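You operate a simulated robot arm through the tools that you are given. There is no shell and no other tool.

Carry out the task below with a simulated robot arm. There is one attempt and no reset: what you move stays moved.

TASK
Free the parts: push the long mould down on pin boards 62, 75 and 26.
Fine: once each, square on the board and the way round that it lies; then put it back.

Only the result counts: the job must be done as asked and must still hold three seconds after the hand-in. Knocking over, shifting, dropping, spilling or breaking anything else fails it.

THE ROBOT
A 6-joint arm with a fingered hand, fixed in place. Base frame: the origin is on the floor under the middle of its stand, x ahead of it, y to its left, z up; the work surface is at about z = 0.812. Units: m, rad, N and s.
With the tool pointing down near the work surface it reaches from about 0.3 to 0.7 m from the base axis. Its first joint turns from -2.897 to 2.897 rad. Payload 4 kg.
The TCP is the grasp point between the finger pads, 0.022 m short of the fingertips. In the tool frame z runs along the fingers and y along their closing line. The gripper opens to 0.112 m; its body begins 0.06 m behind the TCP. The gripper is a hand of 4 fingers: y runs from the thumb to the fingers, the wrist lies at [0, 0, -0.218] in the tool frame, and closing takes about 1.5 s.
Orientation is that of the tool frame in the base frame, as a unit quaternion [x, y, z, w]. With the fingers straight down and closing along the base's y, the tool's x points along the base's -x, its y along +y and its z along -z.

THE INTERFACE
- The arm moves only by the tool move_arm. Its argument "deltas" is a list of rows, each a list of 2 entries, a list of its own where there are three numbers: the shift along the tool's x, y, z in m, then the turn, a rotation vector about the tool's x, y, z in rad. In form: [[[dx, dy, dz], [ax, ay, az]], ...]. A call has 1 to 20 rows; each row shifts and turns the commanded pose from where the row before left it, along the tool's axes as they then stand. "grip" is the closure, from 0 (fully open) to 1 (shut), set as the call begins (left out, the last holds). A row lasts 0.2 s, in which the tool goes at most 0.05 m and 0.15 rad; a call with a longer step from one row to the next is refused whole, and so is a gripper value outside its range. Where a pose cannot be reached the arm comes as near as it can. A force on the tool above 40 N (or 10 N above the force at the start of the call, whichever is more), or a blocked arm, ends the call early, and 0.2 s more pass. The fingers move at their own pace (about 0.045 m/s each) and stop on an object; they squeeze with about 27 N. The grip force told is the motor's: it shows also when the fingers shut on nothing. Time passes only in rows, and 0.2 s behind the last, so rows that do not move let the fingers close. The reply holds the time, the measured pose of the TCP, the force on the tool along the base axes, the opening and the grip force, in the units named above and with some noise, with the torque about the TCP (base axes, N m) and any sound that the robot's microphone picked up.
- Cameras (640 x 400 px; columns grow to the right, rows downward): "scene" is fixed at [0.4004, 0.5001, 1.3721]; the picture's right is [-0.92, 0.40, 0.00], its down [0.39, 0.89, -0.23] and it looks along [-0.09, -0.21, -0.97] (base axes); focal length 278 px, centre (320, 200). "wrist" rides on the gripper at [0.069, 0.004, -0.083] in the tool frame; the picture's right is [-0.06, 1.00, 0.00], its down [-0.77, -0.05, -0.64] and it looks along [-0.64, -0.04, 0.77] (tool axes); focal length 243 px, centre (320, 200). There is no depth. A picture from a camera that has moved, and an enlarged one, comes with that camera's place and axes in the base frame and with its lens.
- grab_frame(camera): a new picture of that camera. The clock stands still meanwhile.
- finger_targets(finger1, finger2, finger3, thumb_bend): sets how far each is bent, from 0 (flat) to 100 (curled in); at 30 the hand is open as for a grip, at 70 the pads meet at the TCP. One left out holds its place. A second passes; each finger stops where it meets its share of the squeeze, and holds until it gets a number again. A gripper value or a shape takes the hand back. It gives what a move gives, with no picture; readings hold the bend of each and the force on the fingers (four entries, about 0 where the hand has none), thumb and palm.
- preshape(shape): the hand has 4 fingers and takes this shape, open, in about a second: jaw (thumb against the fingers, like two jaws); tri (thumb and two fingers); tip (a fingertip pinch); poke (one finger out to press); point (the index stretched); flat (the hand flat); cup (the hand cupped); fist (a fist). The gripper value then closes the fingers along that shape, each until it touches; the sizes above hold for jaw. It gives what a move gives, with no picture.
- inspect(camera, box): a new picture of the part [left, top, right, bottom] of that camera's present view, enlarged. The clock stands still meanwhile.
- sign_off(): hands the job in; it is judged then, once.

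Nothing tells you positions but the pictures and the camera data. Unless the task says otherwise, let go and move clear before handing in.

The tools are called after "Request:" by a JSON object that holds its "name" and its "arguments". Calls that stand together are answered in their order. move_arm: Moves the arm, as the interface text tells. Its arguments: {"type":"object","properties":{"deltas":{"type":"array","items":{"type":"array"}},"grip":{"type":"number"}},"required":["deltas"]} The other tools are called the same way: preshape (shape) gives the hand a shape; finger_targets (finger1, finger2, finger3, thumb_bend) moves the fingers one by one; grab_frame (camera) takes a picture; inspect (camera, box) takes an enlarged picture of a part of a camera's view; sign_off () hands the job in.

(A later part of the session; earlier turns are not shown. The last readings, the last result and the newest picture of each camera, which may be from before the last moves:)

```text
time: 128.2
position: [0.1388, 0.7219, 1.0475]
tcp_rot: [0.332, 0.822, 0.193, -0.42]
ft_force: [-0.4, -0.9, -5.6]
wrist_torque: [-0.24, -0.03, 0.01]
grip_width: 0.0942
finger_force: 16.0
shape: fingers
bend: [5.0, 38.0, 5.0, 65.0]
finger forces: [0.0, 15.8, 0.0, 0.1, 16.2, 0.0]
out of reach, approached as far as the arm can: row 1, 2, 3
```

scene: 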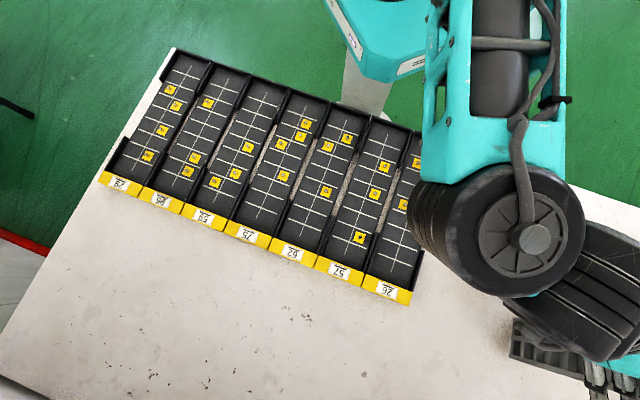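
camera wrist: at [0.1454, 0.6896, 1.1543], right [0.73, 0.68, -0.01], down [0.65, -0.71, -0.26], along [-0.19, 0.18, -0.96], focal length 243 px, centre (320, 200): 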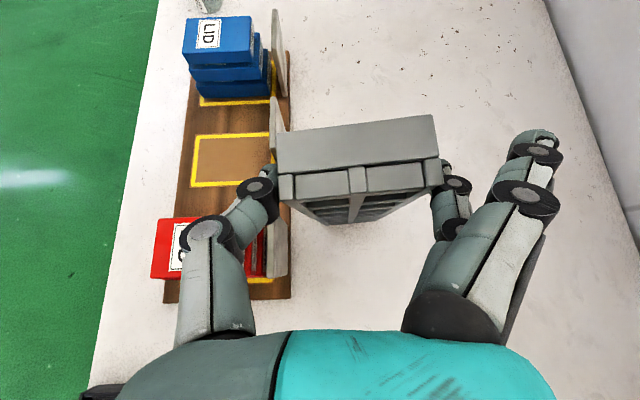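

Part of the way. I'll lower until the yellow end just meets the table.

Request:
{"name": "move_arm", "arguments": {"deltas": [[[-0.0083, 0.0046, 0.0058], [0, 0, 0]], [[-0.0083, 0.0046, 0.0058], [0, 0, 0]], [[-0.0083, 0.0046, 0.0058], [0, 0, 0]], [[-0.0042, 0.002, 0.0029], [0, 0, 0]], [[0, 0, 0], [0, 0, 0]]]}}

```text
time: 129.4
position: [0.149, 0.7246, 1.011]
tcp_rot: [0.331, 0.821, 0.196, -0.421]
ft_force: [4.3, 1.3, 26.1]
wrist_torque: [0.65, -0.35, 0.02]
grip_width: 0.0892
finger_force: 16.9
shape: fingers
bend: [5.0, 37.0, 5.0, 68.0]
finger forces: [0.0, 19.9, 0.0, 0.0, 14.0, 0.1]
out of reach, approached as far as the arm can: row 2, 3
```

Firm contact at 26 N. I'll ease up slightly and begin moving left so the mould rolls over its yellow end.

Request:
{"name": "move_arm", "arguments": {"deltas": [[[0.0025, 0.0001, -0.0017], [0, 0, 0]], [[-0.0068, 0, -0.0098], [0, 0, 0]], [[-0.0077, 0, -0.0093], [0, 0, 0]], [[0, 0, 0], [0, 0, 0]]]}}

Request:
{"name": "grab_frame", "arguments": {"camera": "wrist"}}

Request:
{"name": "grab_frame", "arguments": {"camera": "scene"}}

```text
time: 130.4
position: [0.1644, 0.708, 1.0104]
tcp_rot: [0.332, 0.822, 0.191, -0.421]
ft_force: [1.1, 0.5, 0.4]
wrist_torque: [0.11, 0.01, -0.04]
grip_width: 0.0914
finger_force: 16.8
shape: fingers
bend: [5.0, 38.0, 5.0, 66.0]
finger forces: [0.0, 18.3, 0.1, 0.1, 15.9, 0.0]
```

```text
taken
camera wrist: at [0.1847, 0.6881, 1.1152], right [0.73, 0.68, -0.02], down [0.65, -0.71, -0.26], along [-0.19, 0.18, -0.96], focal length 243 px, centre (320, 200)
```

wrist: 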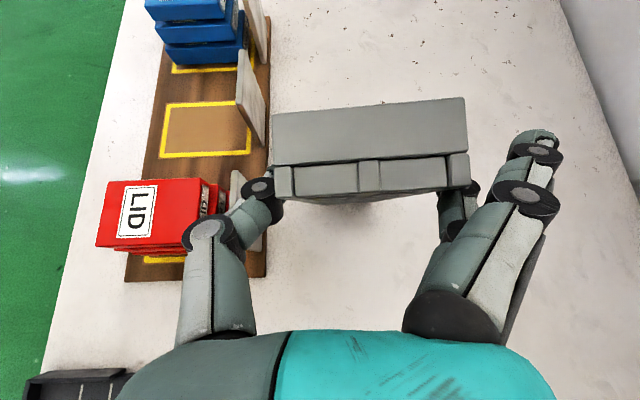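

```text
taken
```

scene: 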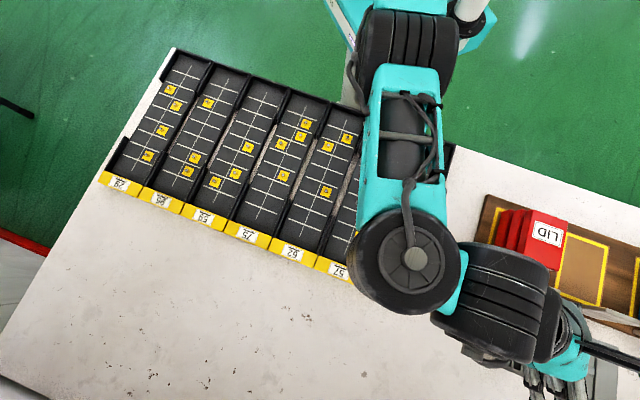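

The table now carries the weight and the mould is rolling over. I'll continue the arc to the left and down, drifting outward.

Request:
{"name": "move_arm", "arguments": {"deltas": [[[-0.0092, 0.003, -0.007], [0, 0, 0]], [[-0.0092, 0.003, -0.007], [0, 0, 0]], [[-0.0092, 0.003, -0.007], [0, 0, 0]], [[0, 0, 0], [0, 0, 0]]]}}

Request:
{"name": "grab_frame", "arguments": {"camera": "wrist"}}

```text
time: 131.4
position: [0.1966, 0.6916, 1.0009]
tcp_rot: [0.331, 0.821, 0.193, -0.423]
ft_force: [-0.8, -0.8, 0.0]
wrist_torque: [-0.26, 0.57, 0.17]
grip_width: 0.0941
finger_force: 19.7
shape: fingers
bend: [5.0, 38.0, 5.0, 66.0]
finger forces: [0.0, 20.1, 0.1, 0.0, 19.4, 0.0]
```

```text
taken
camera wrist: at [0.216, 0.6718, 1.1056], right [0.73, 0.68, -0.01], down [0.65, -0.71, -0.26], along [-0.19, 0.18, -0.96], focal length 243 px, centre (320, 200)
```

wrist: 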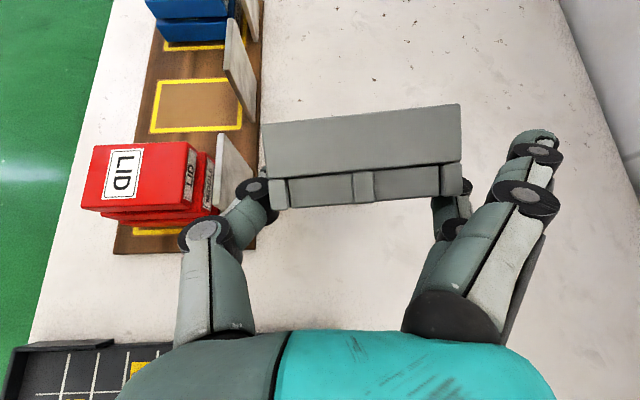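

Good: it's rolling the right way. I'll continue the arc, steeper now and a bit more outward.

Request:
{"name": "move_arm", "arguments": {"deltas": [[[-0.0108, 0.0055, -0.0043], [0, 0, 0]], [[-0.0108, 0.0055, -0.0043], [0, 0, 0]], [[-0.0108, 0.0055, -0.0043], [0, 0, 0]], [[0, 0, 0], [0, 0, 0]]]}}

Request:
{"name": "grab_frame", "arguments": {"camera": "wrist"}}

Request:
{"name": "grab_frame", "arguments": {"camera": "scene"}}

```text
time: 132.4
position: [0.2272, 0.6801, 0.98]
tcp_rot: [0.332, 0.821, 0.194, -0.422]
ft_force: [-0.6, 0.1, 1.0]
wrist_torque: [-0.12, 0.31, 0.22]
grip_width: 0.0945
finger_force: 16.8
shape: fingers
bend: [5.0, 38.0, 5.0, 66.0]
finger forces: [0.1, 17.3, 0.1, 0.1, 16.5, 0.0]
out of reach, approached as far as the arm can: row 3
```

```text
taken
camera wrist: at [0.2473, 0.6596, 1.0853], right [0.73, 0.68, -0.01], down [0.65, -0.71, -0.26], along [-0.19, 0.19, -0.96], focal length 243 px, centre (320, 200)
```

wrist: 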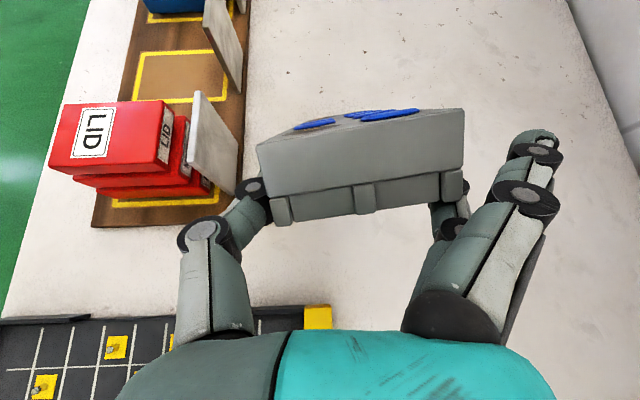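

```text
taken
```

scene: 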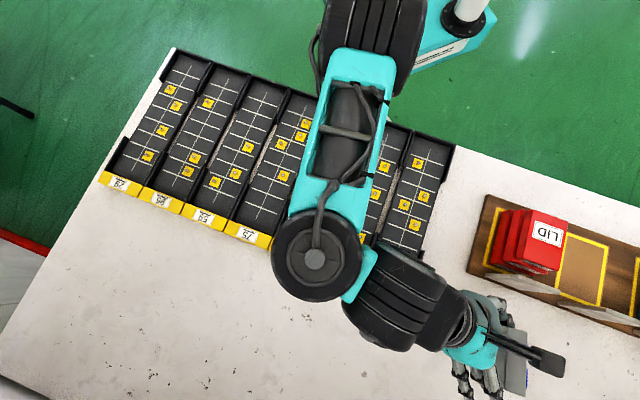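

The blue parts are clearly visible and still seated. I'll keep lowering along the arc and begin easing the sideways tilt.

Request:
{"name": "move_arm", "arguments": {"deltas": [[[-0.0118, 0.003, -0.0022], [0, -0.04, 0]], [[-0.0115, 0.003, -0.0027], [0, -0.04, 0]], [[-0.0112, 0.003, -0.0032], [0, -0.04, 0]], [[0, 0, 0], [0, 0, 0]]]}}

Request:
{"name": "grab_frame", "arguments": {"camera": "wrist"}}

```text
time: 133.4
position: [0.2516, 0.6631, 0.9552]
tcp_rot: [0.342, 0.846, 0.173, -0.37]
ft_force: [0.1, -0.2, -2.2]
wrist_torque: [-0.08, 0.05, 0.02]
grip_width: 0.0732
finger_force: 1.2
shape: fingers
bend: [5.0, 56.0, 5.0, 75.0]
finger forces: [0.0, 1.8, 0.0, 0.0, 0.0, 0.1]
out of reach, approached as far as the arm can: row 2
```

```text
taken
camera wrist: at [0.2628, 0.6524, 1.0636], right [0.74, 0.68, -0.01], down [0.67, -0.73, -0.14], along [-0.1, 0.1, -0.99], focal length 243 px, centre (320, 200)
```

wrist: 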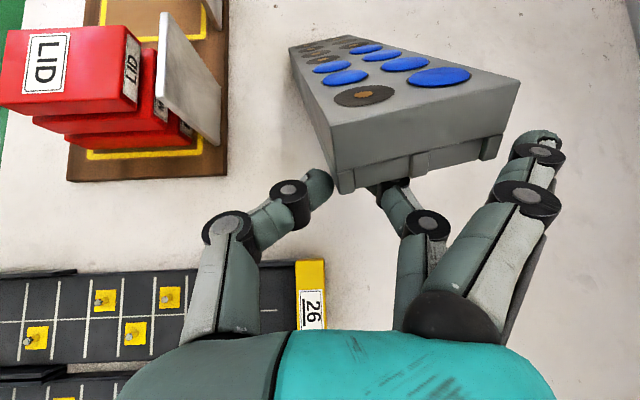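

The pinch let go, but the mould has come over the right way: top up, its right end resting on the middle finger and the yellow end on the table. I'll lower gently so that end comes down onto the table.

Request:
{"name": "move_arm", "arguments": {"deltas": [[[-0.0075, 0, 0.0067], [0, 0, 0]], [[-0.0075, 0, 0.0067], [0, 0, 0]], [[-0.0075, 0, 0.0067], [0, 0, 0]], [[0, 0, 0], [0, 0, 0]]]}}

Request:
{"name": "grab_frame", "arguments": {"camera": "wrist"}}

Request:
{"name": "grab_frame", "arguments": {"camera": "scene"}}

```text
time: 134.4
position: [0.2528, 0.6668, 0.9266]
tcp_rot: [0.341, 0.846, 0.172, -0.372]
ft_force: [0.4, 0.4, -1.7]
wrist_torque: [-0.06, 0.04, -0.03]
grip_width: 0.0729
finger_force: 1.0
shape: fingers
bend: [5.0, 56.0, 5.0, 75.0]
finger forces: [0.0, 1.9, 0.1, 0.0, 0.0, 0.0]
```

```text
taken
camera wrist: at [0.2638, 0.655, 1.0345], right [0.74, 0.68, -0.01], down [0.67, -0.73, -0.15], along [-0.11, 0.1, -0.99], focal length 243 px, centre (320, 200)
```

wrist: 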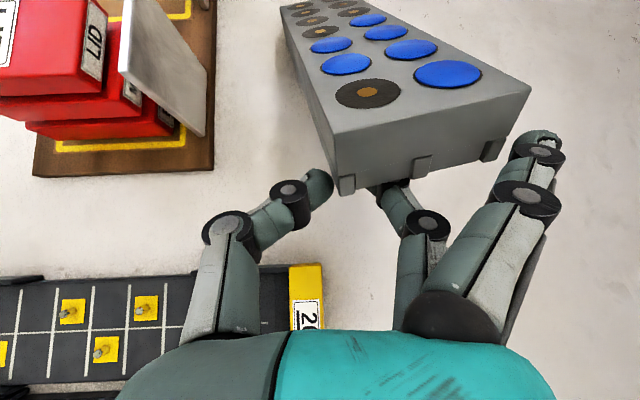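

```text
taken
```

scene: 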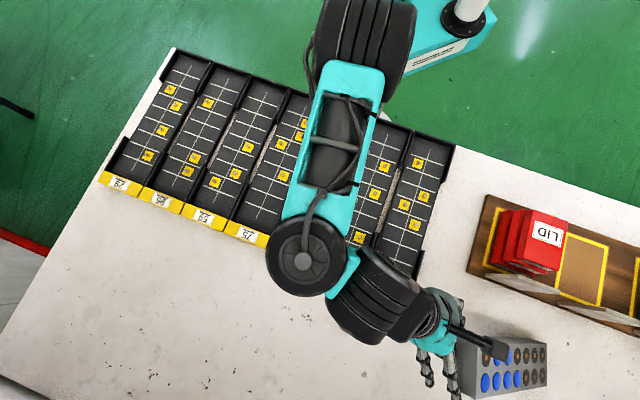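

Top is up with all six blue parts still seated. I'll keep lowering gently, watching the clearance between the hand and board 26.

Request:
{"name": "move_arm", "arguments": {"deltas": [[[-0.0075, 0.002, 0.0067], [0, 0, 0]], [[-0.0075, 0.002, 0.0067], [0, 0, 0]], [[-0.0075, 0.002, 0.0067], [0, 0, 0]], [[0, 0, 0], [0, 0, 0]]]}}

Request:
{"name": "grab_frame", "arguments": {"camera": "wrist"}}

Request:
{"name": "inspect", "arguments": {"camera": "scene", "box": [360, 250, 600, 400]}}

```text
time: 135.4
position: [0.2556, 0.6651, 0.8941]
tcp_rot: [0.342, 0.846, 0.173, -0.371]
ft_force: [0.2, -1.3, -2.1]
wrist_torque: [-0.08, 0.07, -0.02]
grip_width: 0.0727
finger_force: 1.2
shape: fingers
bend: [5.0, 56.0, 5.0, 75.0]
finger forces: [0.0, 2.1, 0.0, 0.0, 0.1, 0.1]
out of reach, approached as far as the arm can: row 2
```

```text
taken
camera wrist: at [0.2669, 0.6544, 1.0019], right [0.74, 0.68, -0.01], down [0.67, -0.73, -0.15], along [-0.11, 0.1, -0.99], focal length 243 px, centre (320, 200)
```

wrist: 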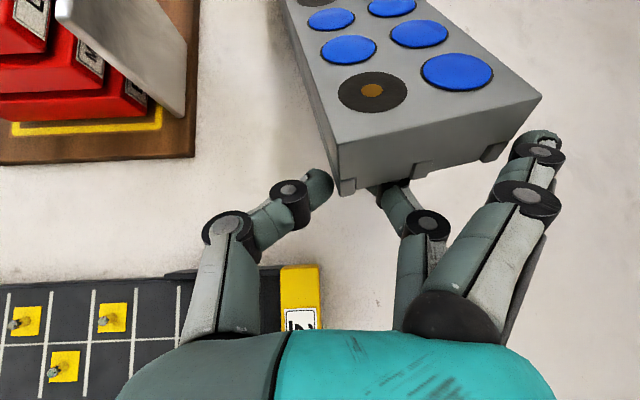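

```text
2.67 times, centred on (480, 325) of scene
camera zoom: at [0.4004, 0.5001, 1.3721], right [-0.92, 0.4, 0.0], down [0.39, 0.89, -0.23], along [-0.09, -0.21, -0.97], focal length 742 px, centre (-107, -133)
```

zoom: 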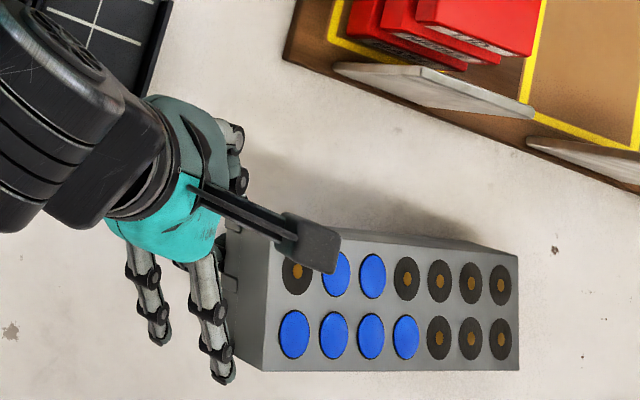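

Excellent view: the mould is right side up with every part in place. I'll lower a bit more, then slide the supporting finger out from under it.

Request:
{"name": "move_arm", "arguments": {"deltas": [[[-0.0065, 0.001, 0.0058], [0, 0, 0]], [[-0.0065, 0.001, 0.0058], [0, 0, 0]], [[-0.0056, 0.001, 0.005], [0, 0, 0]], [[0, 0, 0], [0, 0, 0]]]}}

Request:
{"name": "grab_frame", "arguments": {"camera": "wrist"}}

Request:
{"name": "inspect", "arguments": {"camera": "scene", "box": [360, 250, 600, 400]}}

```text
time: 136.4
position: [0.2567, 0.6621, 0.8677]
tcp_rot: [0.342, 0.846, 0.172, -0.372]
ft_force: [1.0, -0.5, -1.4]
wrist_torque: [-0.04, 0.01, -0.02]
grip_width: 0.0728
finger_force: 1.2
shape: fingers
bend: [5.0, 56.0, 5.0, 75.0]
finger forces: [0.1, 2.2, 0.0, 0.0, 0.0, 0.1]
out of reach, approached as far as the arm can: row 3
```

```text
taken
camera wrist: at [0.2683, 0.6517, 0.9749], right [0.74, 0.68, -0.01], down [0.67, -0.73, -0.15], along [-0.11, 0.1, -0.99], focal length 243 px, centre (320, 200)
```

wrist: 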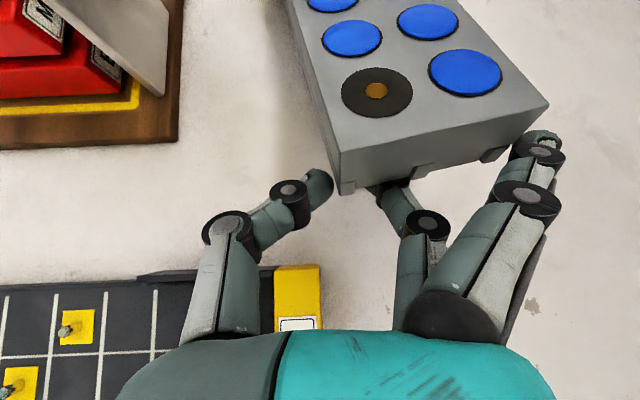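

```text
2.67 times, centred on (480, 325) of scene
camera zoom: at [0.4004, 0.5001, 1.3721], right [-0.92, 0.4, 0.0], down [0.39, 0.89, -0.23], along [-0.09, -0.21, -0.97], focal length 742 px, centre (-107, -133)
```

zoom: 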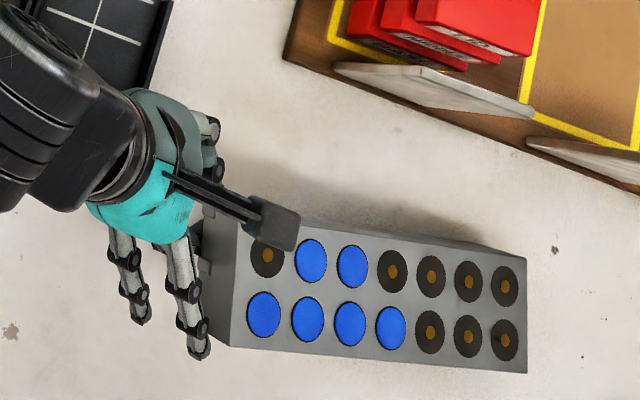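

Request:
{"name": "move_arm", "arguments": {"deltas": [[[-0.0045, 0.0, 0.004], [0, -0.08, 0]], [[-0.0055, 0.0, 0.0055], [0, -0.08, 0]], [[-0.005, 0.0, 0.006], [0, -0.08, 0]], [[0, 0, 0], [0, 0, 0]]]}}

Request:
{"name": "grab_frame", "arguments": {"camera": "wrist"}}

```text
time: 137.4
position: [0.2569, 0.6635, 0.8462]
tcp_rot: [0.361, 0.884, 0.131, -0.267]
ft_force: [1.4, -0.3, -2.7]
wrist_torque: [-0.06, 0.02, -0.02]
grip_width: 0.0728
finger_force: 1.4
shape: fingers
bend: [5.0, 56.0, 5.0, 75.0]
finger forces: [0.0, 2.0, 0.0, 0.0, 0.2, 0.0]
```

```text
taken
camera wrist: at [0.251, 0.6708, 0.9538], right [0.74, 0.67, 0.0], down [0.67, -0.74, 0.09], along [0.06, -0.07, -1.0], focal length 243 px, centre (320, 200)
```

wrist: 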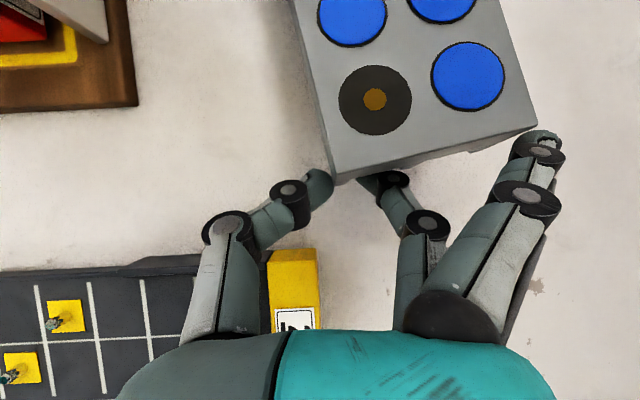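

Request:
{"name": "move_arm", "arguments": {"deltas": [[[-0.003, 0.0, 0.004], [0, -0.08, 0]], [[-0.0025, 0.0, 0.0045], [0, -0.08, 0]], [[-0.002, 0.0, 0.0045], [0, -0.08, 0]], [[0, 0, 0], [0, 0, 0]]]}}

Request:
{"name": "grab_frame", "arguments": {"camera": "wrist"}}

Request:
{"name": "inspect", "arguments": {"camera": "scene", "box": [360, 250, 600, 400]}}

```text
time: 138.4
position: [0.2569, 0.6638, 0.8314]
tcp_rot: [0.374, 0.91, 0.086, -0.159]
ft_force: [-0.1, -0.1, 0.8]
wrist_torque: [0.02, -0.02, -0.03]
grip_width: 0.0729
finger_force: 0.1
shape: fingers
bend: [5.0, 56.0, 5.0, 75.0]
finger forces: [0.1, 0.2, 0.0, 0.1, 0.0, 0.1]
```

```text
taken
camera wrist: at [0.2331, 0.6892, 0.934], right [0.75, 0.66, 0.02], down [0.62, -0.71, 0.33], along [0.23, -0.23, -0.95], focal length 243 px, centre (320, 200)
```

wrist: 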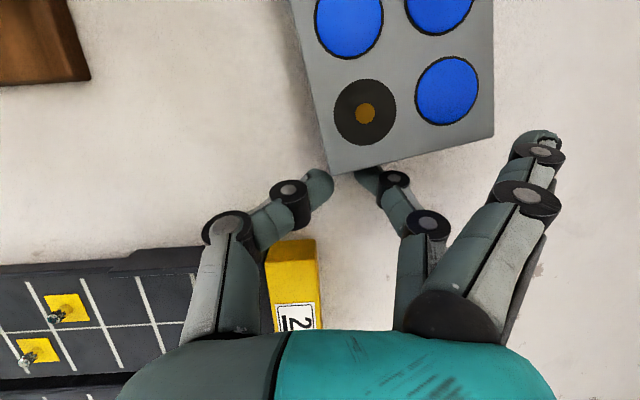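

```text
2.67 times, centred on (480, 325) of scene
camera zoom: at [0.4004, 0.5001, 1.3721], right [-0.92, 0.4, 0.0], down [0.39, 0.89, -0.23], along [-0.09, -0.21, -0.97], focal length 742 px, centre (-107, -133)
```

zoom: 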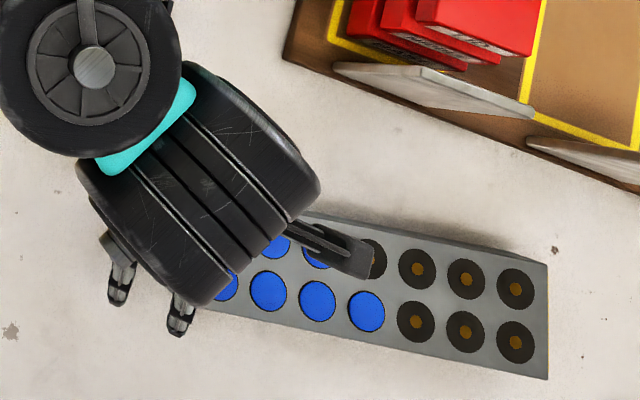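

The mould's weight is off the hand; it lies flat, top up, yellow end to the right. I'll slide the finger clear to the left, rise and straighten the hand.

Request:
{"name": "move_arm", "arguments": {"deltas": [[[-0.0094, 0, -0.0036], [0, 0, 0]], [[-0.0094, 0, -0.0036], [0, 0, 0]], [[0.007, 0.001, -0.0187], [0, 0, 0]], [[0.007, 0.001, -0.0187], [0, -0.09, 0]], [[0.005, 0.001, -0.0187], [0, -0.09, 0]], [[0.003, 0.001, -0.0187], [0, -0.09, 0]], [[0, 0.001, -0.0187], [0, -0.09, 0]], [[0, 0, 0], [0, 0, 0]]]}}

Request:
{"name": "preshape", "arguments": {"shape": "jaw"}}

Request:
{"name": "inspect", "arguments": {"camera": "scene", "box": [360, 250, 600, 400]}}

Request:
{"name": "grab_frame", "arguments": {"camera": "wrist"}}

```text
time: 140.2
position: [0.2736, 0.6475, 0.9279]
tcp_rot: [0.383, 0.924, 0.019, 0.002]
ft_force: [0.0, 0.3, -0.5]
wrist_torque: [-0.01, 0.0, -0.03]
grip_width: 0.0727
finger_force: 0.1
shape: fingers
bend: [5.0, 56.0, 5.0, 75.0]
finger forces: [0.0, 0.0, 0.1, 0.0, 0.1, 0.0]
```

```text
time: 141.1
position: [0.273, 0.6481, 0.9278]
tcp_rot: [0.382, 0.924, 0.02, 0.002]
ft_force: [0.8, -0.3, -0.2]
wrist_torque: [0.0, -0.03, 0.04]
grip_width: 0.1122
finger_force: 0.1
shape: jaw
bend: [30.0, 30.0, 30.0, 30.0]
finger forces: [0.0, 0.1, 0.0, 0.0, 0.1, 0.0]
```

```text
2.67 times, centred on (480, 325) of scene
camera zoom: at [0.4004, 0.5001, 1.3721], right [-0.92, 0.4, 0.0], down [0.39, 0.89, -0.23], along [-0.09, -0.21, -0.97], focal length 742 px, centre (-107, -133)
```

zoom: 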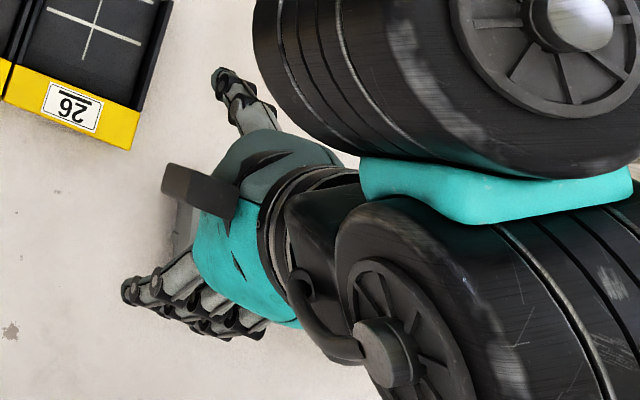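

```text
taken
camera wrist: at [0.2262, 0.697, 1.0125], right [0.75, 0.66, 0.04], down [0.49, -0.6, 0.63], along [0.44, -0.46, -0.77], focal length 243 px, centre (320, 200)
```

wrist: 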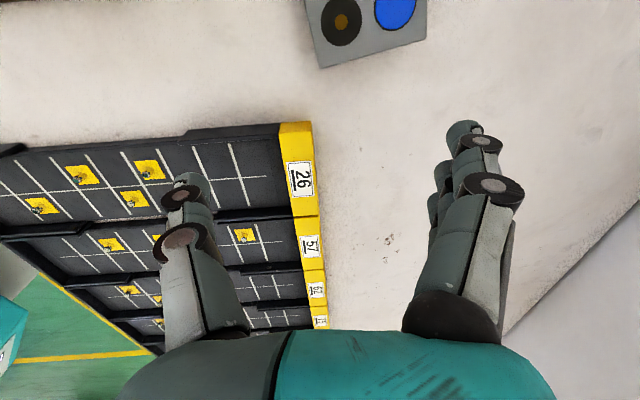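

I'll move the arm aside to get a clear view of the mould.

Request:
{"name": "move_arm", "arguments": {"deltas": [[[-0.04, -0.02, -0.005], [0, 0, 0]], [[-0.04, -0.02, -0.005], [0, 0, 0]], [[-0.04, -0.02, -0.005], [0, 0, 0]], [[-0.04, -0.02, -0.005], [0, 0, 0]], [[-0.04, -0.02, 0], [0, 0, 0]], [[-0.04, -0.02, 0], [0, 0, 0]], [[0, 0, 0], [0, 0, 0]]]}}

Request:
{"name": "grab_frame", "arguments": {"camera": "scene"}}

Request:
{"name": "inspect", "arguments": {"camera": "scene", "box": [400, 260, 592, 380]}}

```text
time: 142.7
position: [0.4232, 0.4847, 0.9571]
tcp_rot: [0.383, 0.924, 0.017, 0.006]
ft_force: [0.1, 0.3, -0.3]
wrist_torque: [0.01, 0.0, 0.01]
grip_width: 0.112
finger_force: 0.1
shape: jaw
bend: [30.0, 30.0, 30.0, 30.0]
finger forces: [0.0, 0.0, 0.0, 0.1, 0.0, 0.0]
out of reach, approached as far as the arm can: row 3, 4, 5, 6
```

```text
taken
```

scene: 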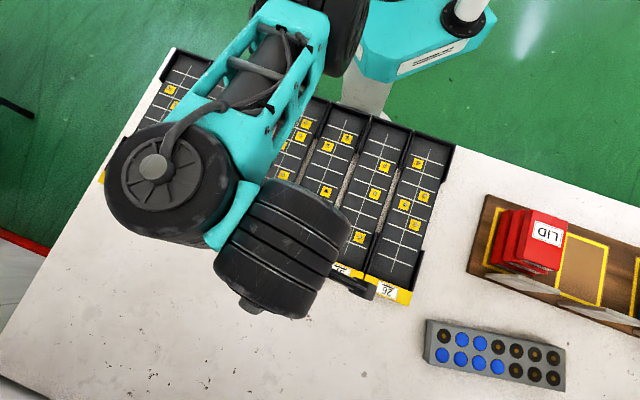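

```text
3.33 times, centred on (496, 320) of scene
camera zoom: at [0.4004, 0.5001, 1.3721], right [-0.92, 0.4, 0.0], down [0.39, 0.89, -0.23], along [-0.09, -0.21, -0.97], focal length 928 px, centre (-267, -200)
```

zoom: 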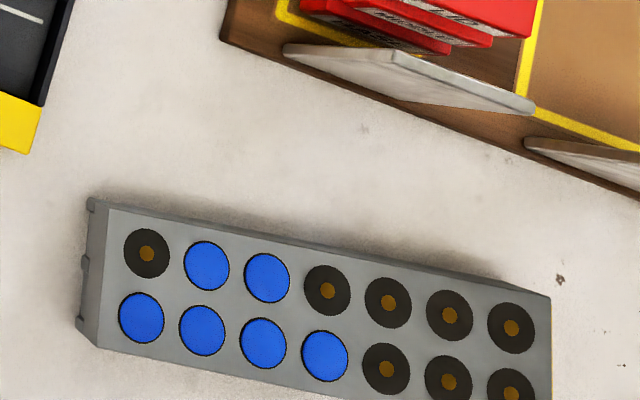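

The mould lies right side up to the right of board 26, fully intact but a little far out. I'll hook it from its far side near the left end, as worked before, and draw it inward. Setting the fingers and moving over.

Request:
{"name": "finger_targets", "arguments": {"finger1": 25, "finger2": 25, "finger3": 25, "thumb_bend": 0}}

Request:
{"name": "move_arm", "arguments": {"deltas": [[[0.038, -0.006, 0], [0, 0, -0.024]], [[0.038, -0.006, 0], [0, 0, -0.024]], [[0.038, -0.005, 0], [0, 0, -0.024]], [[0.038, -0.005, 0], [0, 0, -0.024]], [[0.038, -0.005, 0], [0, 0, -0.024]], [[0.038, -0.005, 0], [0, 0, -0.024]], [[0.038, -0.005, 0], [0, 0, -0.024]], [[0.03, -0.005, 0], [0, 0, -0.022]], [[0, 0, 0], [0, 0, 0]]]}}

Request:
{"name": "grab_frame", "arguments": {"camera": "wrist"}}

Request:
{"name": "grab_frame", "arguments": {"camera": "scene"}}

```text
time: 143.7
position: [0.4221, 0.486, 0.9562]
tcp_rot: [0.383, 0.924, 0.018, 0.006]
ft_force: [0.2, 0.2, 0.3]
wrist_torque: [-0.01, 0.01, 0.05]
grip_width: 0.1316
finger_force: 0.1
shape: fingers
bend: [25.0, 25.0, 25.0, 1.0]
finger forces: [0.0, 0.0, 0.0, 0.1, 0.0, 0.1]
```

```text
time: 145.7
position: [0.1721, 0.6488, 0.957]
tcp_rot: [0.292, 0.956, 0.018, 0.007]
ft_force: [0.4, -0.9, 0.6]
wrist_torque: [-0.01, -0.01, 0.01]
grip_width: 0.1316
finger_force: 0.0
shape: fingers
bend: [25.0, 25.0, 25.0, 1.0]
finger forces: [0.0, 0.1, 0.0, 0.0, 0.0, 0.0]
```

```text
taken
camera wrist: at [0.1148, 0.6884, 1.0411], right [0.61, 0.79, 0.04], down [0.59, -0.49, 0.64], along [0.53, -0.37, -0.77], focal length 243 px, centre (320, 200)
```

wrist: 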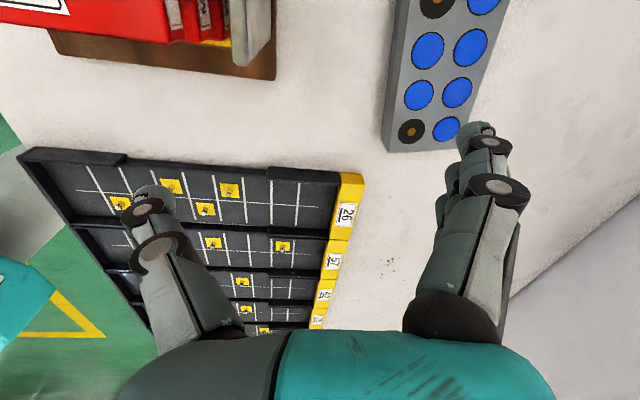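

```text
taken
```

scene: 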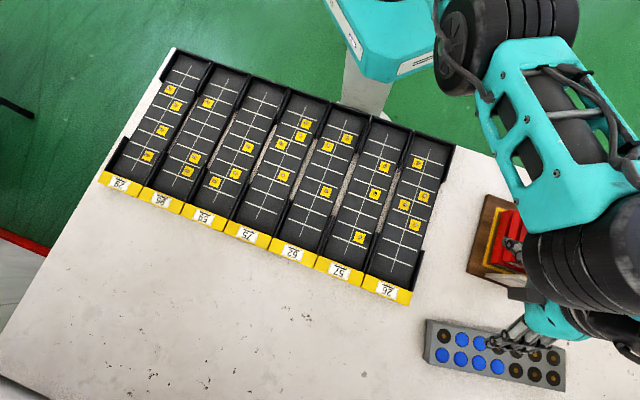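

Request:
{"name": "move_arm", "arguments": {"deltas": [[[0, 0.02, 0], [-0.048, 0, 0]], [[0, 0.02, 0.002], [-0.048, 0, 0]], [[0, 0.02, 0.004], [-0.048, 0, 0]], [[0, 0.02, 0.006], [-0.048, 0, 0]], [[0, 0, 0], [0, 0, 0]]]}}

Request:
{"name": "grab_frame", "arguments": {"camera": "wrist"}}

```text
time: 146.9
position: [0.2135, 0.6594, 1.0079]
tcp_rot: [0.291, 0.952, 0.093, 0.016]
ft_force: [-0.1, -0.3, 1.1]
wrist_torque: [0.0, -0.01, 0.01]
grip_width: 0.1314
finger_force: 0.0
shape: fingers
bend: [25.0, 25.0, 25.0, 1.0]
finger forces: [0.0, 0.0, 0.0, 0.0, 0.0, 0.1]
out of reach, approached as far as the arm can: row 2, 3, 4
```

```text
taken
camera wrist: at [0.1504, 0.6876, 1.0939], right [0.6, 0.78, 0.19], down [0.55, -0.57, 0.6], along [0.58, -0.26, -0.78], focal length 243 px, centre (320, 200)
```

wrist: 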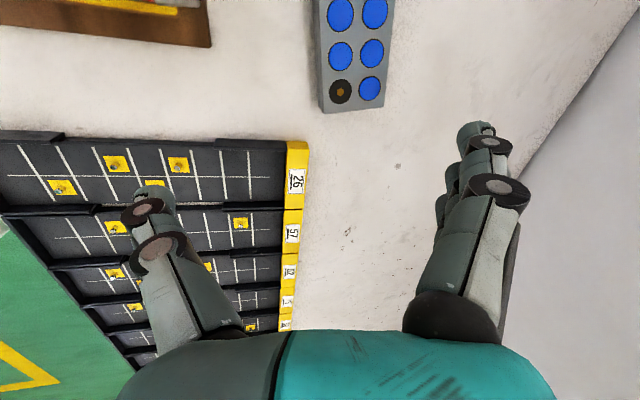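

The arm rose instead of extending. I'll move down and outward together along a path that worked earlier.

Request:
{"name": "move_arm", "arguments": {"deltas": [[[0.004, 0.006, 0.0215], [0, 0, 0]], [[0.004, 0.006, 0.0215], [0, 0, 0]], [[0.004, 0.006, 0.0215], [0, 0, 0]], [[0, 0, 0], [0, 0, 0]]]}}

```text
time: 147.9
position: [0.2126, 0.6596, 1.0084]
tcp_rot: [0.291, 0.952, 0.093, 0.016]
ft_force: [1.1, -0.5, -0.6]
wrist_torque: [0.0, 0.0, -0.01]
grip_width: 0.1316
finger_force: 0.0
shape: fingers
bend: [25.0, 25.0, 25.0, 1.0]
finger forces: [0.1, 0.1, 0.0, 0.0, 0.0, 0.0]
out of reach, approached as far as the arm can: row 1, 2, 3
```

Request:
{"name": "move_arm", "arguments": {"deltas": [[[0, -0.02, 0], [0.08, 0, 0]], [[0, -0.02, 0], [0.08, 0, 0]], [[0, 0, 0.02], [0, 0, 0]], [[0, 0, 0.02], [0, 0, 0]], [[0, 0, 0], [0, 0, 0]]]}}

```text
time: 149.1
position: [0.191, 0.6292, 0.9627]
tcp_rot: [0.293, 0.955, 0.033, 0.012]
ft_force: [-0.3, 0.5, 1.0]
wrist_torque: [0.05, 0.0, -0.03]
grip_width: 0.1315
finger_force: 0.1
shape: fingers
bend: [25.0, 25.0, 25.0, 1.0]
finger forces: [0.0, 0.1, 0.1, 0.0, 0.0, 0.0]
```

Back under control. I'll align the hand with the arm's own direction so the tilt is purely along its reach, and lower a little before extending.

Request:
{"name": "move_arm", "arguments": {"deltas": [[[0, 0, 0.01], [0.035, 0, -0.125]], [[0, 0, 0.01], [0.035, 0, -0.125]], [[0.0, 0.02, 0.01], [0, 0, 0]], [[0.0, 0.02, 0], [0, 0, 0]], [[0, 0, 0], [0, 0, 0]]]}}

```text
time: 150.3
position: [0.201, 0.6623, 0.9325]
tcp_rot: [0.171, 0.985, -0.001, 0.005]
ft_force: [0.9, 0.3, -0.1]
wrist_torque: [-0.01, 0.02, 0.02]
grip_width: 0.1318
finger_force: 0.1
shape: fingers
bend: [25.0, 25.0, 25.0, 0.0]
finger forces: [0.0, 0.1, 0.0, 0.0, 0.1, 0.0]
out of reach, approached as far as the arm can: row 4
```

Request:
{"name": "move_arm", "arguments": {"deltas": [[[0, 0.012, 0], [-0.06, 0, 0]], [[0, 0.015, 0], [-0.06, 0, 0]], [[0, 0.015, 0.002], [-0.06, 0, 0]], [[0, 0.015, 0.005], [-0.054, 0, 0]], [[0, 0, 0], [0, 0, 0]]]}}

Request:
{"name": "grab_frame", "arguments": {"camera": "wrist"}}

Request:
{"name": "inspect", "arguments": {"camera": "scene", "box": [380, 250, 620, 400]}}

```text
time: 151.5
position: [0.2152, 0.7147, 0.9297]
tcp_rot: [0.17, 0.979, 0.114, 0.026]
ft_force: [-0.1, 0.8, 0.5]
wrist_torque: [0.01, 0.0, 0.0]
grip_width: 0.1315
finger_force: 0.1
shape: fingers
bend: [25.0, 25.0, 25.0, 0.0]
finger forces: [0.1, 0.1, 0.0, 0.1, 0.0, 0.0]
out of reach, approached as far as the arm can: row 2
```

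```text
taken
camera wrist: at [0.1435, 0.724, 1.0115], right [0.39, 0.89, 0.23], down [0.65, -0.44, 0.62], along [0.66, -0.09, -0.75], focal length 243 px, centre (320, 200)
```

wrist: 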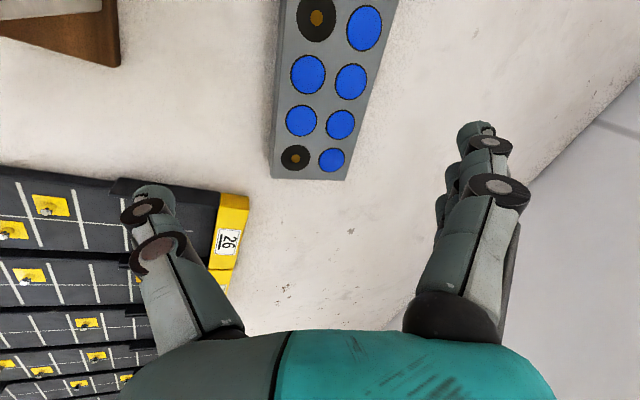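

```text
2.67 times, centred on (500, 325) of scene
camera zoom: at [0.4004, 0.5001, 1.3721], right [-0.92, 0.4, 0.0], down [0.39, 0.89, -0.23], along [-0.09, -0.21, -0.97], focal length 742 px, centre (-160, -133)
```

zoom: 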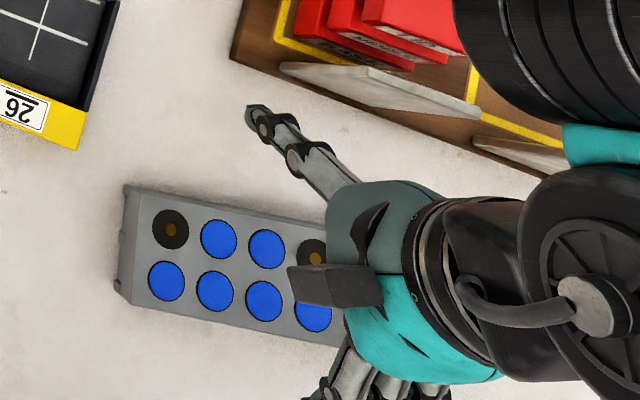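

Now it extends properly. I'll lower around the mould toward its far side.

Request:
{"name": "move_arm", "arguments": {"deltas": [[[0, -0.001, 0.0165], [0, 0, 0]], [[0, -0.001, 0.0165], [0, 0, 0]], [[0, -0.001, 0.0165], [0, 0, 0]], [[0, -0.001, 0.015], [0, 0, 0]], [[0, 0, 0], [0, 0, 0]]]}}

Request:
{"name": "grab_frame", "arguments": {"camera": "wrist"}}

Request:
{"name": "inspect", "arguments": {"camera": "scene", "box": [380, 250, 620, 400]}}

```text
time: 152.7
position: [0.218, 0.7156, 0.8642]
tcp_rot: [0.17, 0.978, 0.114, 0.027]
ft_force: [0.3, 0.2, -0.3]
wrist_torque: [0.02, 0.02, -0.03]
grip_width: 0.1315
finger_force: 0.0
shape: fingers
bend: [25.0, 25.0, 25.0, 0.0]
finger forces: [0.1, 0.1, 0.0, 0.0, 0.0, 0.0]
out of reach, approached as far as the arm can: row 1, 4
```

```text
taken
camera wrist: at [0.1463, 0.7257, 0.9462], right [0.39, 0.89, 0.23], down [0.65, -0.44, 0.62], along [0.66, -0.09, -0.75], focal length 243 px, centre (320, 200)
```

wrist: 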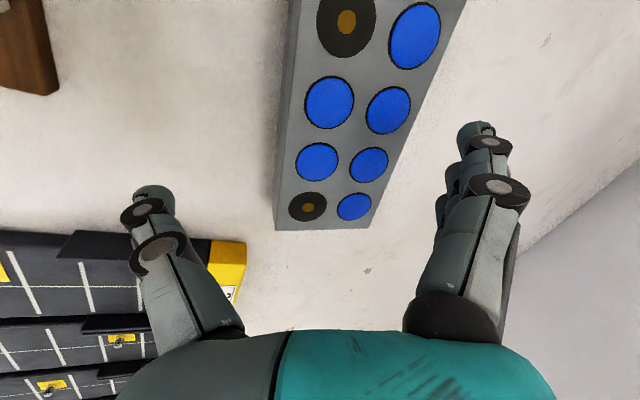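

```text
2.67 times, centred on (500, 325) of scene
camera zoom: at [0.4004, 0.5001, 1.3721], right [-0.92, 0.4, 0.0], down [0.39, 0.89, -0.23], along [-0.09, -0.21, -0.97], focal length 742 px, centre (-160, -133)
```

zoom: 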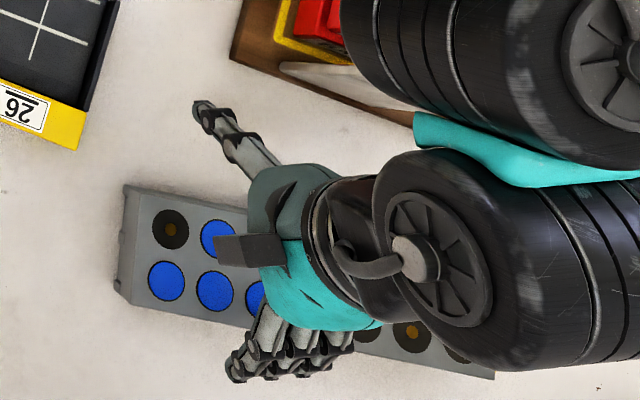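

Fingers are beyond the far face near the left end. Lowering behind it.

Request:
{"name": "move_arm", "arguments": {"deltas": [[[0, -0.0015, 0.0062], [0, 0, 0]], [[0, -0.0015, 0.0062], [0, 0, 0]], [[0, -0.0015, 0.0062], [0, 0, 0]], [[0, -0.0015, 0.0062], [0, 0, 0]], [[0, -0.0015, 0.0062], [0, 0, 0]], [[0, 0, 0], [0, 0, 0]]]}}

Request:
{"name": "grab_frame", "arguments": {"camera": "wrist"}}

```text
time: 154.1
position: [0.2166, 0.7146, 0.8334]
tcp_rot: [0.171, 0.979, 0.112, 0.026]
ft_force: [-0.6, -0.2, 1.6]
wrist_torque: [0.06, 0.0, -0.02]
grip_width: 0.133
finger_force: 0.4
shape: fingers
bend: [24.0, 25.0, 25.0, 0.0]
finger forces: [0.7, 0.0, 0.0, 0.1, 0.0, 0.0]
```

```text
taken
camera wrist: at [0.1457, 0.7248, 0.9147], right [0.39, 0.89, 0.23], down [0.65, -0.44, 0.62], along [0.66, -0.09, -0.75], focal length 243 px, centre (320, 200)
```

wrist: 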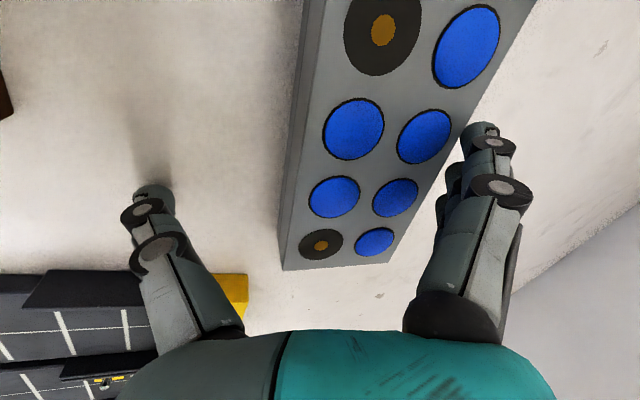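

Hooked. I'll draw it inward about 45 mm.

Request:
{"name": "move_arm", "arguments": {"deltas": [[[0.0032, -0.0066, -0.0017], [0, 0, 0]], [[0.0032, -0.0066, -0.0017], [0, 0, 0]], [[0.0032, -0.0066, -0.0017], [0, 0, 0]], [[0.0032, -0.0066, -0.0017], [0, 0, 0]], [[0.0032, -0.0066, -0.0017], [0, 0, 0]], [[0.0032, -0.0066, -0.0017], [0, 0, 0]], [[0, 0, 0], [0, 0, 0]]]}}

Request:
{"name": "grab_frame", "arguments": {"camera": "wrist"}}

Request:
{"name": "inspect", "arguments": {"camera": "scene", "box": [380, 250, 620, 400]}}

```text
time: 155.7
position: [0.1843, 0.6826, 0.8344]
tcp_rot: [0.17, 0.979, 0.113, 0.026]
ft_force: [1.7, 1.1, 2.9]
wrist_torque: [0.12, -0.06, -0.03]
grip_width: 0.1341
finger_force: 0.8
shape: fingers
bend: [22.0, 23.0, 23.0, 0.0]
finger forces: [0.7, 0.7, 0.6, 0.1, 0.0, 0.1]
```

```text
taken
camera wrist: at [0.1137, 0.6927, 0.9152], right [0.39, 0.89, 0.23], down [0.65, -0.44, 0.62], along [0.66, -0.09, -0.75], focal length 243 px, centre (320, 200)
```

wrist: 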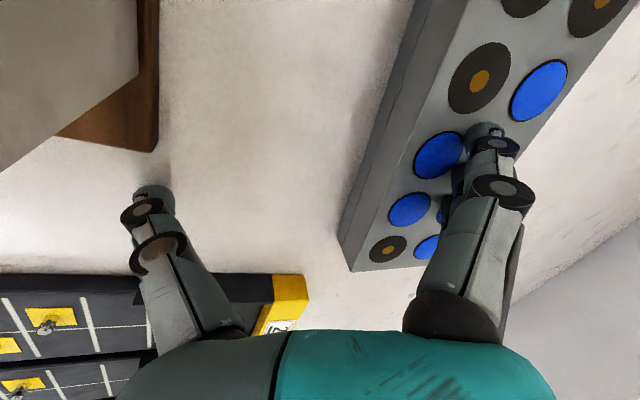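

```text
2.67 times, centred on (500, 325) of scene
camera zoom: at [0.4004, 0.5001, 1.3721], right [-0.92, 0.4, 0.0], down [0.39, 0.89, -0.23], along [-0.09, -0.21, -0.97], focal length 742 px, centre (-160, -133)
```

zoom: 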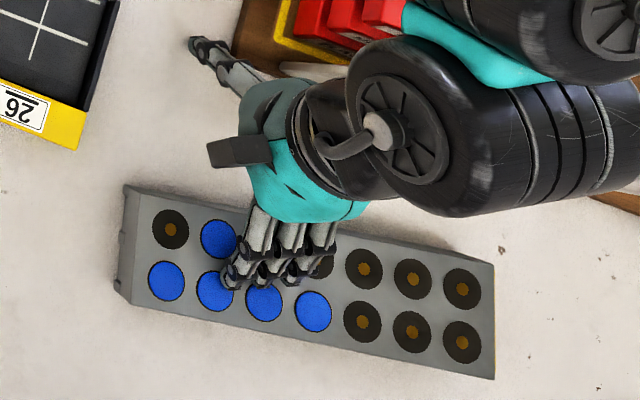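

The fingertips rode over the top; they weren't deep enough. I'll rise, go back out, use slightly less tilt so the fingers reach lower, and try again.

Request:
{"name": "move_arm", "arguments": {"deltas": [[[0, 0.0046, -0.0195], [0, 0, 0]], [[0, 0.0046, -0.0195], [0, 0, 0]], [[-0.0064, 0.0145, 0.0034], [0, 0, 0]], [[-0.0064, 0.0145, 0.0034], [0, 0, 0]], [[-0.0064, 0.0145, 0.0034], [0, 0, 0]], [[0, 0.004, 0.001], [0.03, 0, 0]], [[0, 0, 0], [0, 0, 0]]]}}

Request:
{"name": "inspect", "arguments": {"camera": "scene", "box": [380, 250, 620, 400]}}

Request:
{"name": "grab_frame", "arguments": {"camera": "wrist"}}

```text
time: 157.3
position: [0.2124, 0.7082, 0.874]
tcp_rot: [0.171, 0.98, 0.098, 0.023]
ft_force: [-0.7, -0.1, -0.9]
wrist_torque: [-0.01, 0.0, -0.01]
grip_width: 0.1321
finger_force: 0.0
shape: fingers
bend: [25.0, 25.0, 25.0, 0.0]
finger forces: [0.0, 0.0, 0.0, 0.1, 0.0, 0.0]
out of reach, approached as far as the arm can: row 5, 6
```

```text
2.67 times, centred on (500, 325) of scene
camera zoom: at [0.4004, 0.5001, 1.3721], right [-0.92, 0.4, 0.0], down [0.39, 0.89, -0.23], along [-0.09, -0.21, -0.97], focal length 742 px, centre (-160, -133)
```

zoom: 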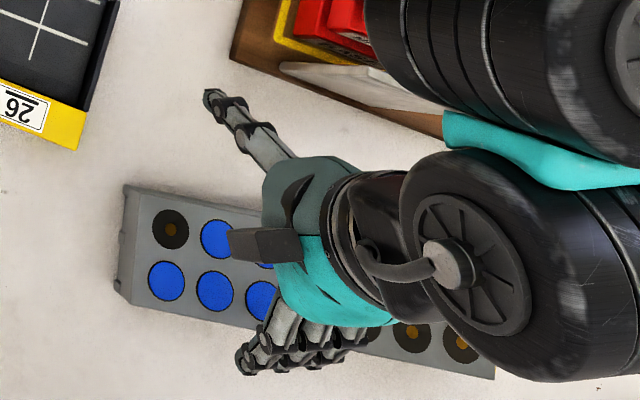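

```text
taken
camera wrist: at [0.1416, 0.7219, 0.9565], right [0.39, 0.9, 0.2], down [0.65, -0.42, 0.63], along [0.65, -0.11, -0.75], focal length 243 px, centre (320, 200)
```

wrist: 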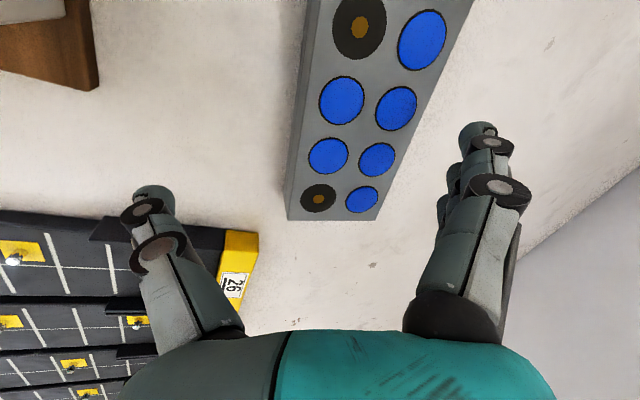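

Request:
{"name": "move_arm", "arguments": {"deltas": [[[-0.009, 0.0, 0.0], [0, -0.0175, 0.0857]], [[-0.009, 0.0, 0.0], [0, -0.0175, 0.0857]], [[0, 0.004, 0.002], [0, 0, 0]], [[0, 0.003, 0.002], [0, 0, 0]], [[0, 0, 0], [0, 0, 0]]]}}

Request:
{"name": "grab_frame", "arguments": {"camera": "wrist"}}

Request:
{"name": "inspect", "arguments": {"camera": "scene", "box": [380, 250, 620, 400]}}

```text
time: 158.5
position: [0.2292, 0.7049, 0.8727]
tcp_rot: [0.256, 0.961, 0.096, 0.031]
ft_force: [0.4, 0.4, -0.3]
wrist_torque: [-0.02, 0.01, -0.02]
grip_width: 0.1323
finger_force: 0.0
shape: fingers
bend: [25.0, 25.0, 25.0, 0.0]
finger forces: [0.0, 0.0, 0.1, 0.0, 0.0, 0.0]
out of reach, approached as far as the arm can: row 4
```

```text
taken
camera wrist: at [0.1626, 0.7284, 0.955], right [0.54, 0.82, 0.2], down [0.57, -0.53, 0.63], along [0.62, -0.22, -0.75], focal length 243 px, centre (320, 200)
```

wrist: 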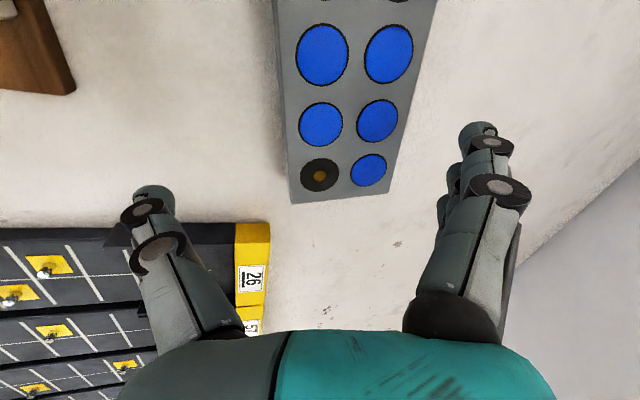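

```text
2.67 times, centred on (500, 325) of scene
camera zoom: at [0.4004, 0.5001, 1.3721], right [-0.92, 0.4, 0.0], down [0.39, 0.89, -0.23], along [-0.09, -0.21, -0.97], focal length 742 px, centre (-160, -133)
```

zoom: 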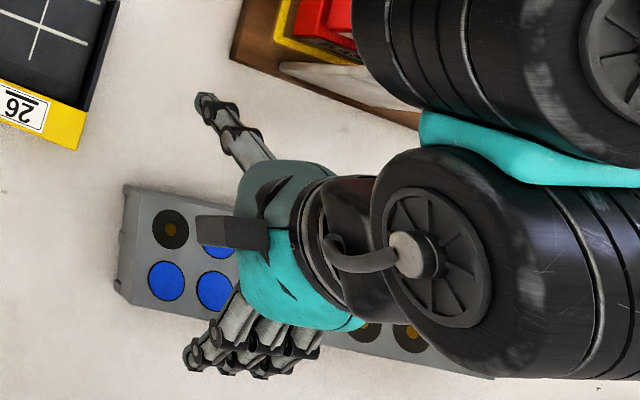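

Better placed and square to the face. Lowering behind it again, deeper this time.

Request:
{"name": "move_arm", "arguments": {"deltas": [[[0, -0.0005, 0.0084], [0, 0, 0]], [[0, -0.0005, 0.0084], [0, 0, 0]], [[0, -0.0005, 0.0084], [0, 0, 0]], [[0, -0.0008, 0.0084], [0, 0, 0]], [[0, -0.0016, 0.006], [0, 0, 0]], [[0, -0.0012, 0.004], [0, 0, 0]], [[0, 0, 0], [0, 0, 0]]]}}

Request:
{"name": "grab_frame", "arguments": {"camera": "wrist"}}

Request:
{"name": "inspect", "arguments": {"camera": "scene", "box": [380, 250, 620, 400]}}

```text
time: 160.1
position: [0.229, 0.7027, 0.8296]
tcp_rot: [0.256, 0.961, 0.098, 0.031]
ft_force: [0.8, 0.9, 2.9]
wrist_torque: [0.19, -0.09, 0.02]
grip_width: 0.1343
finger_force: 1.4
shape: fingers
bend: [23.0, 24.0, 25.0, 0.0]
finger forces: [1.4, 0.9, 0.2, 0.1, 0.1, 0.0]
out of reach, approached as far as the arm can: row 3
```

```text
taken
camera wrist: at [0.1613, 0.7264, 0.9106], right [0.54, 0.82, 0.2], down [0.57, -0.53, 0.63], along [0.62, -0.22, -0.75], focal length 243 px, centre (320, 200)
```

wrist: 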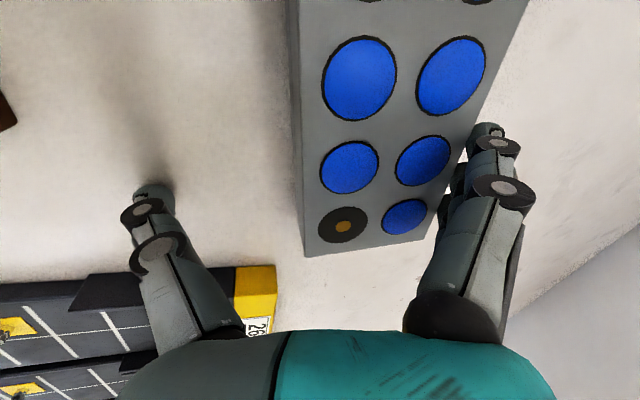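

```text
2.67 times, centred on (500, 325) of scene
camera zoom: at [0.4004, 0.5001, 1.3721], right [-0.92, 0.4, 0.0], down [0.39, 0.89, -0.23], along [-0.09, -0.21, -0.97], focal length 742 px, centre (-160, -133)
```

zoom: 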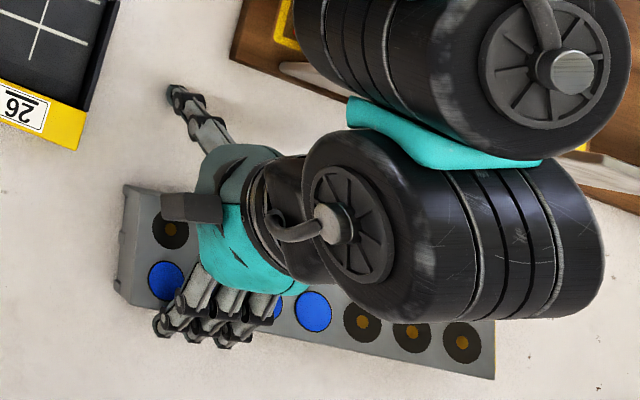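

Fingers are against the far face, deeper now. Pulling inward a little to test.

Request:
{"name": "move_arm", "arguments": {"deltas": [[[0.0013, -0.0047, -0.001], [0, 0, 0]], [[0.0013, -0.0047, -0.001], [0, 0, 0]], [[0.0013, -0.0047, -0.001], [0, 0, 0]], [[0, 0, 0], [0, 0, 0]]]}}

Request:
{"name": "inspect", "arguments": {"camera": "scene", "box": [380, 250, 620, 400]}}

```text
time: 161.1
position: [0.2178, 0.6904, 0.8288]
tcp_rot: [0.256, 0.961, 0.097, 0.032]
ft_force: [2.0, 0.4, 1.3]
wrist_torque: [0.07, -0.04, -0.09]
grip_width: 0.1351
finger_force: 0.3
shape: fingers
bend: [21.0, 24.0, 25.0, 0.0]
finger forces: [1.5, 0.3, 0.0, 0.0, 0.1, 0.0]
```

```text
2.67 times, centred on (500, 325) of scene
camera zoom: at [0.4004, 0.5001, 1.3721], right [-0.92, 0.4, 0.0], down [0.39, 0.89, -0.23], along [-0.09, -0.21, -0.97], focal length 742 px, centre (-160, -133)
```

zoom: 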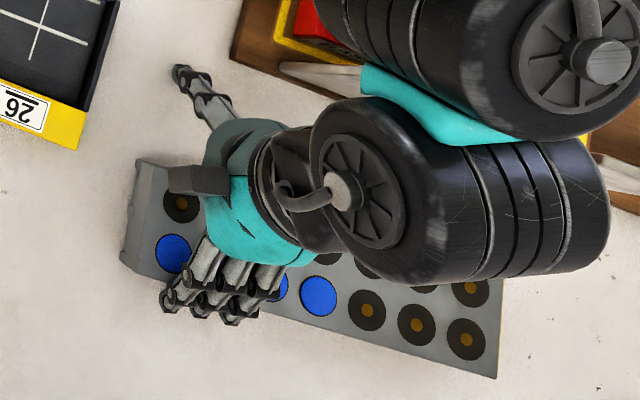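

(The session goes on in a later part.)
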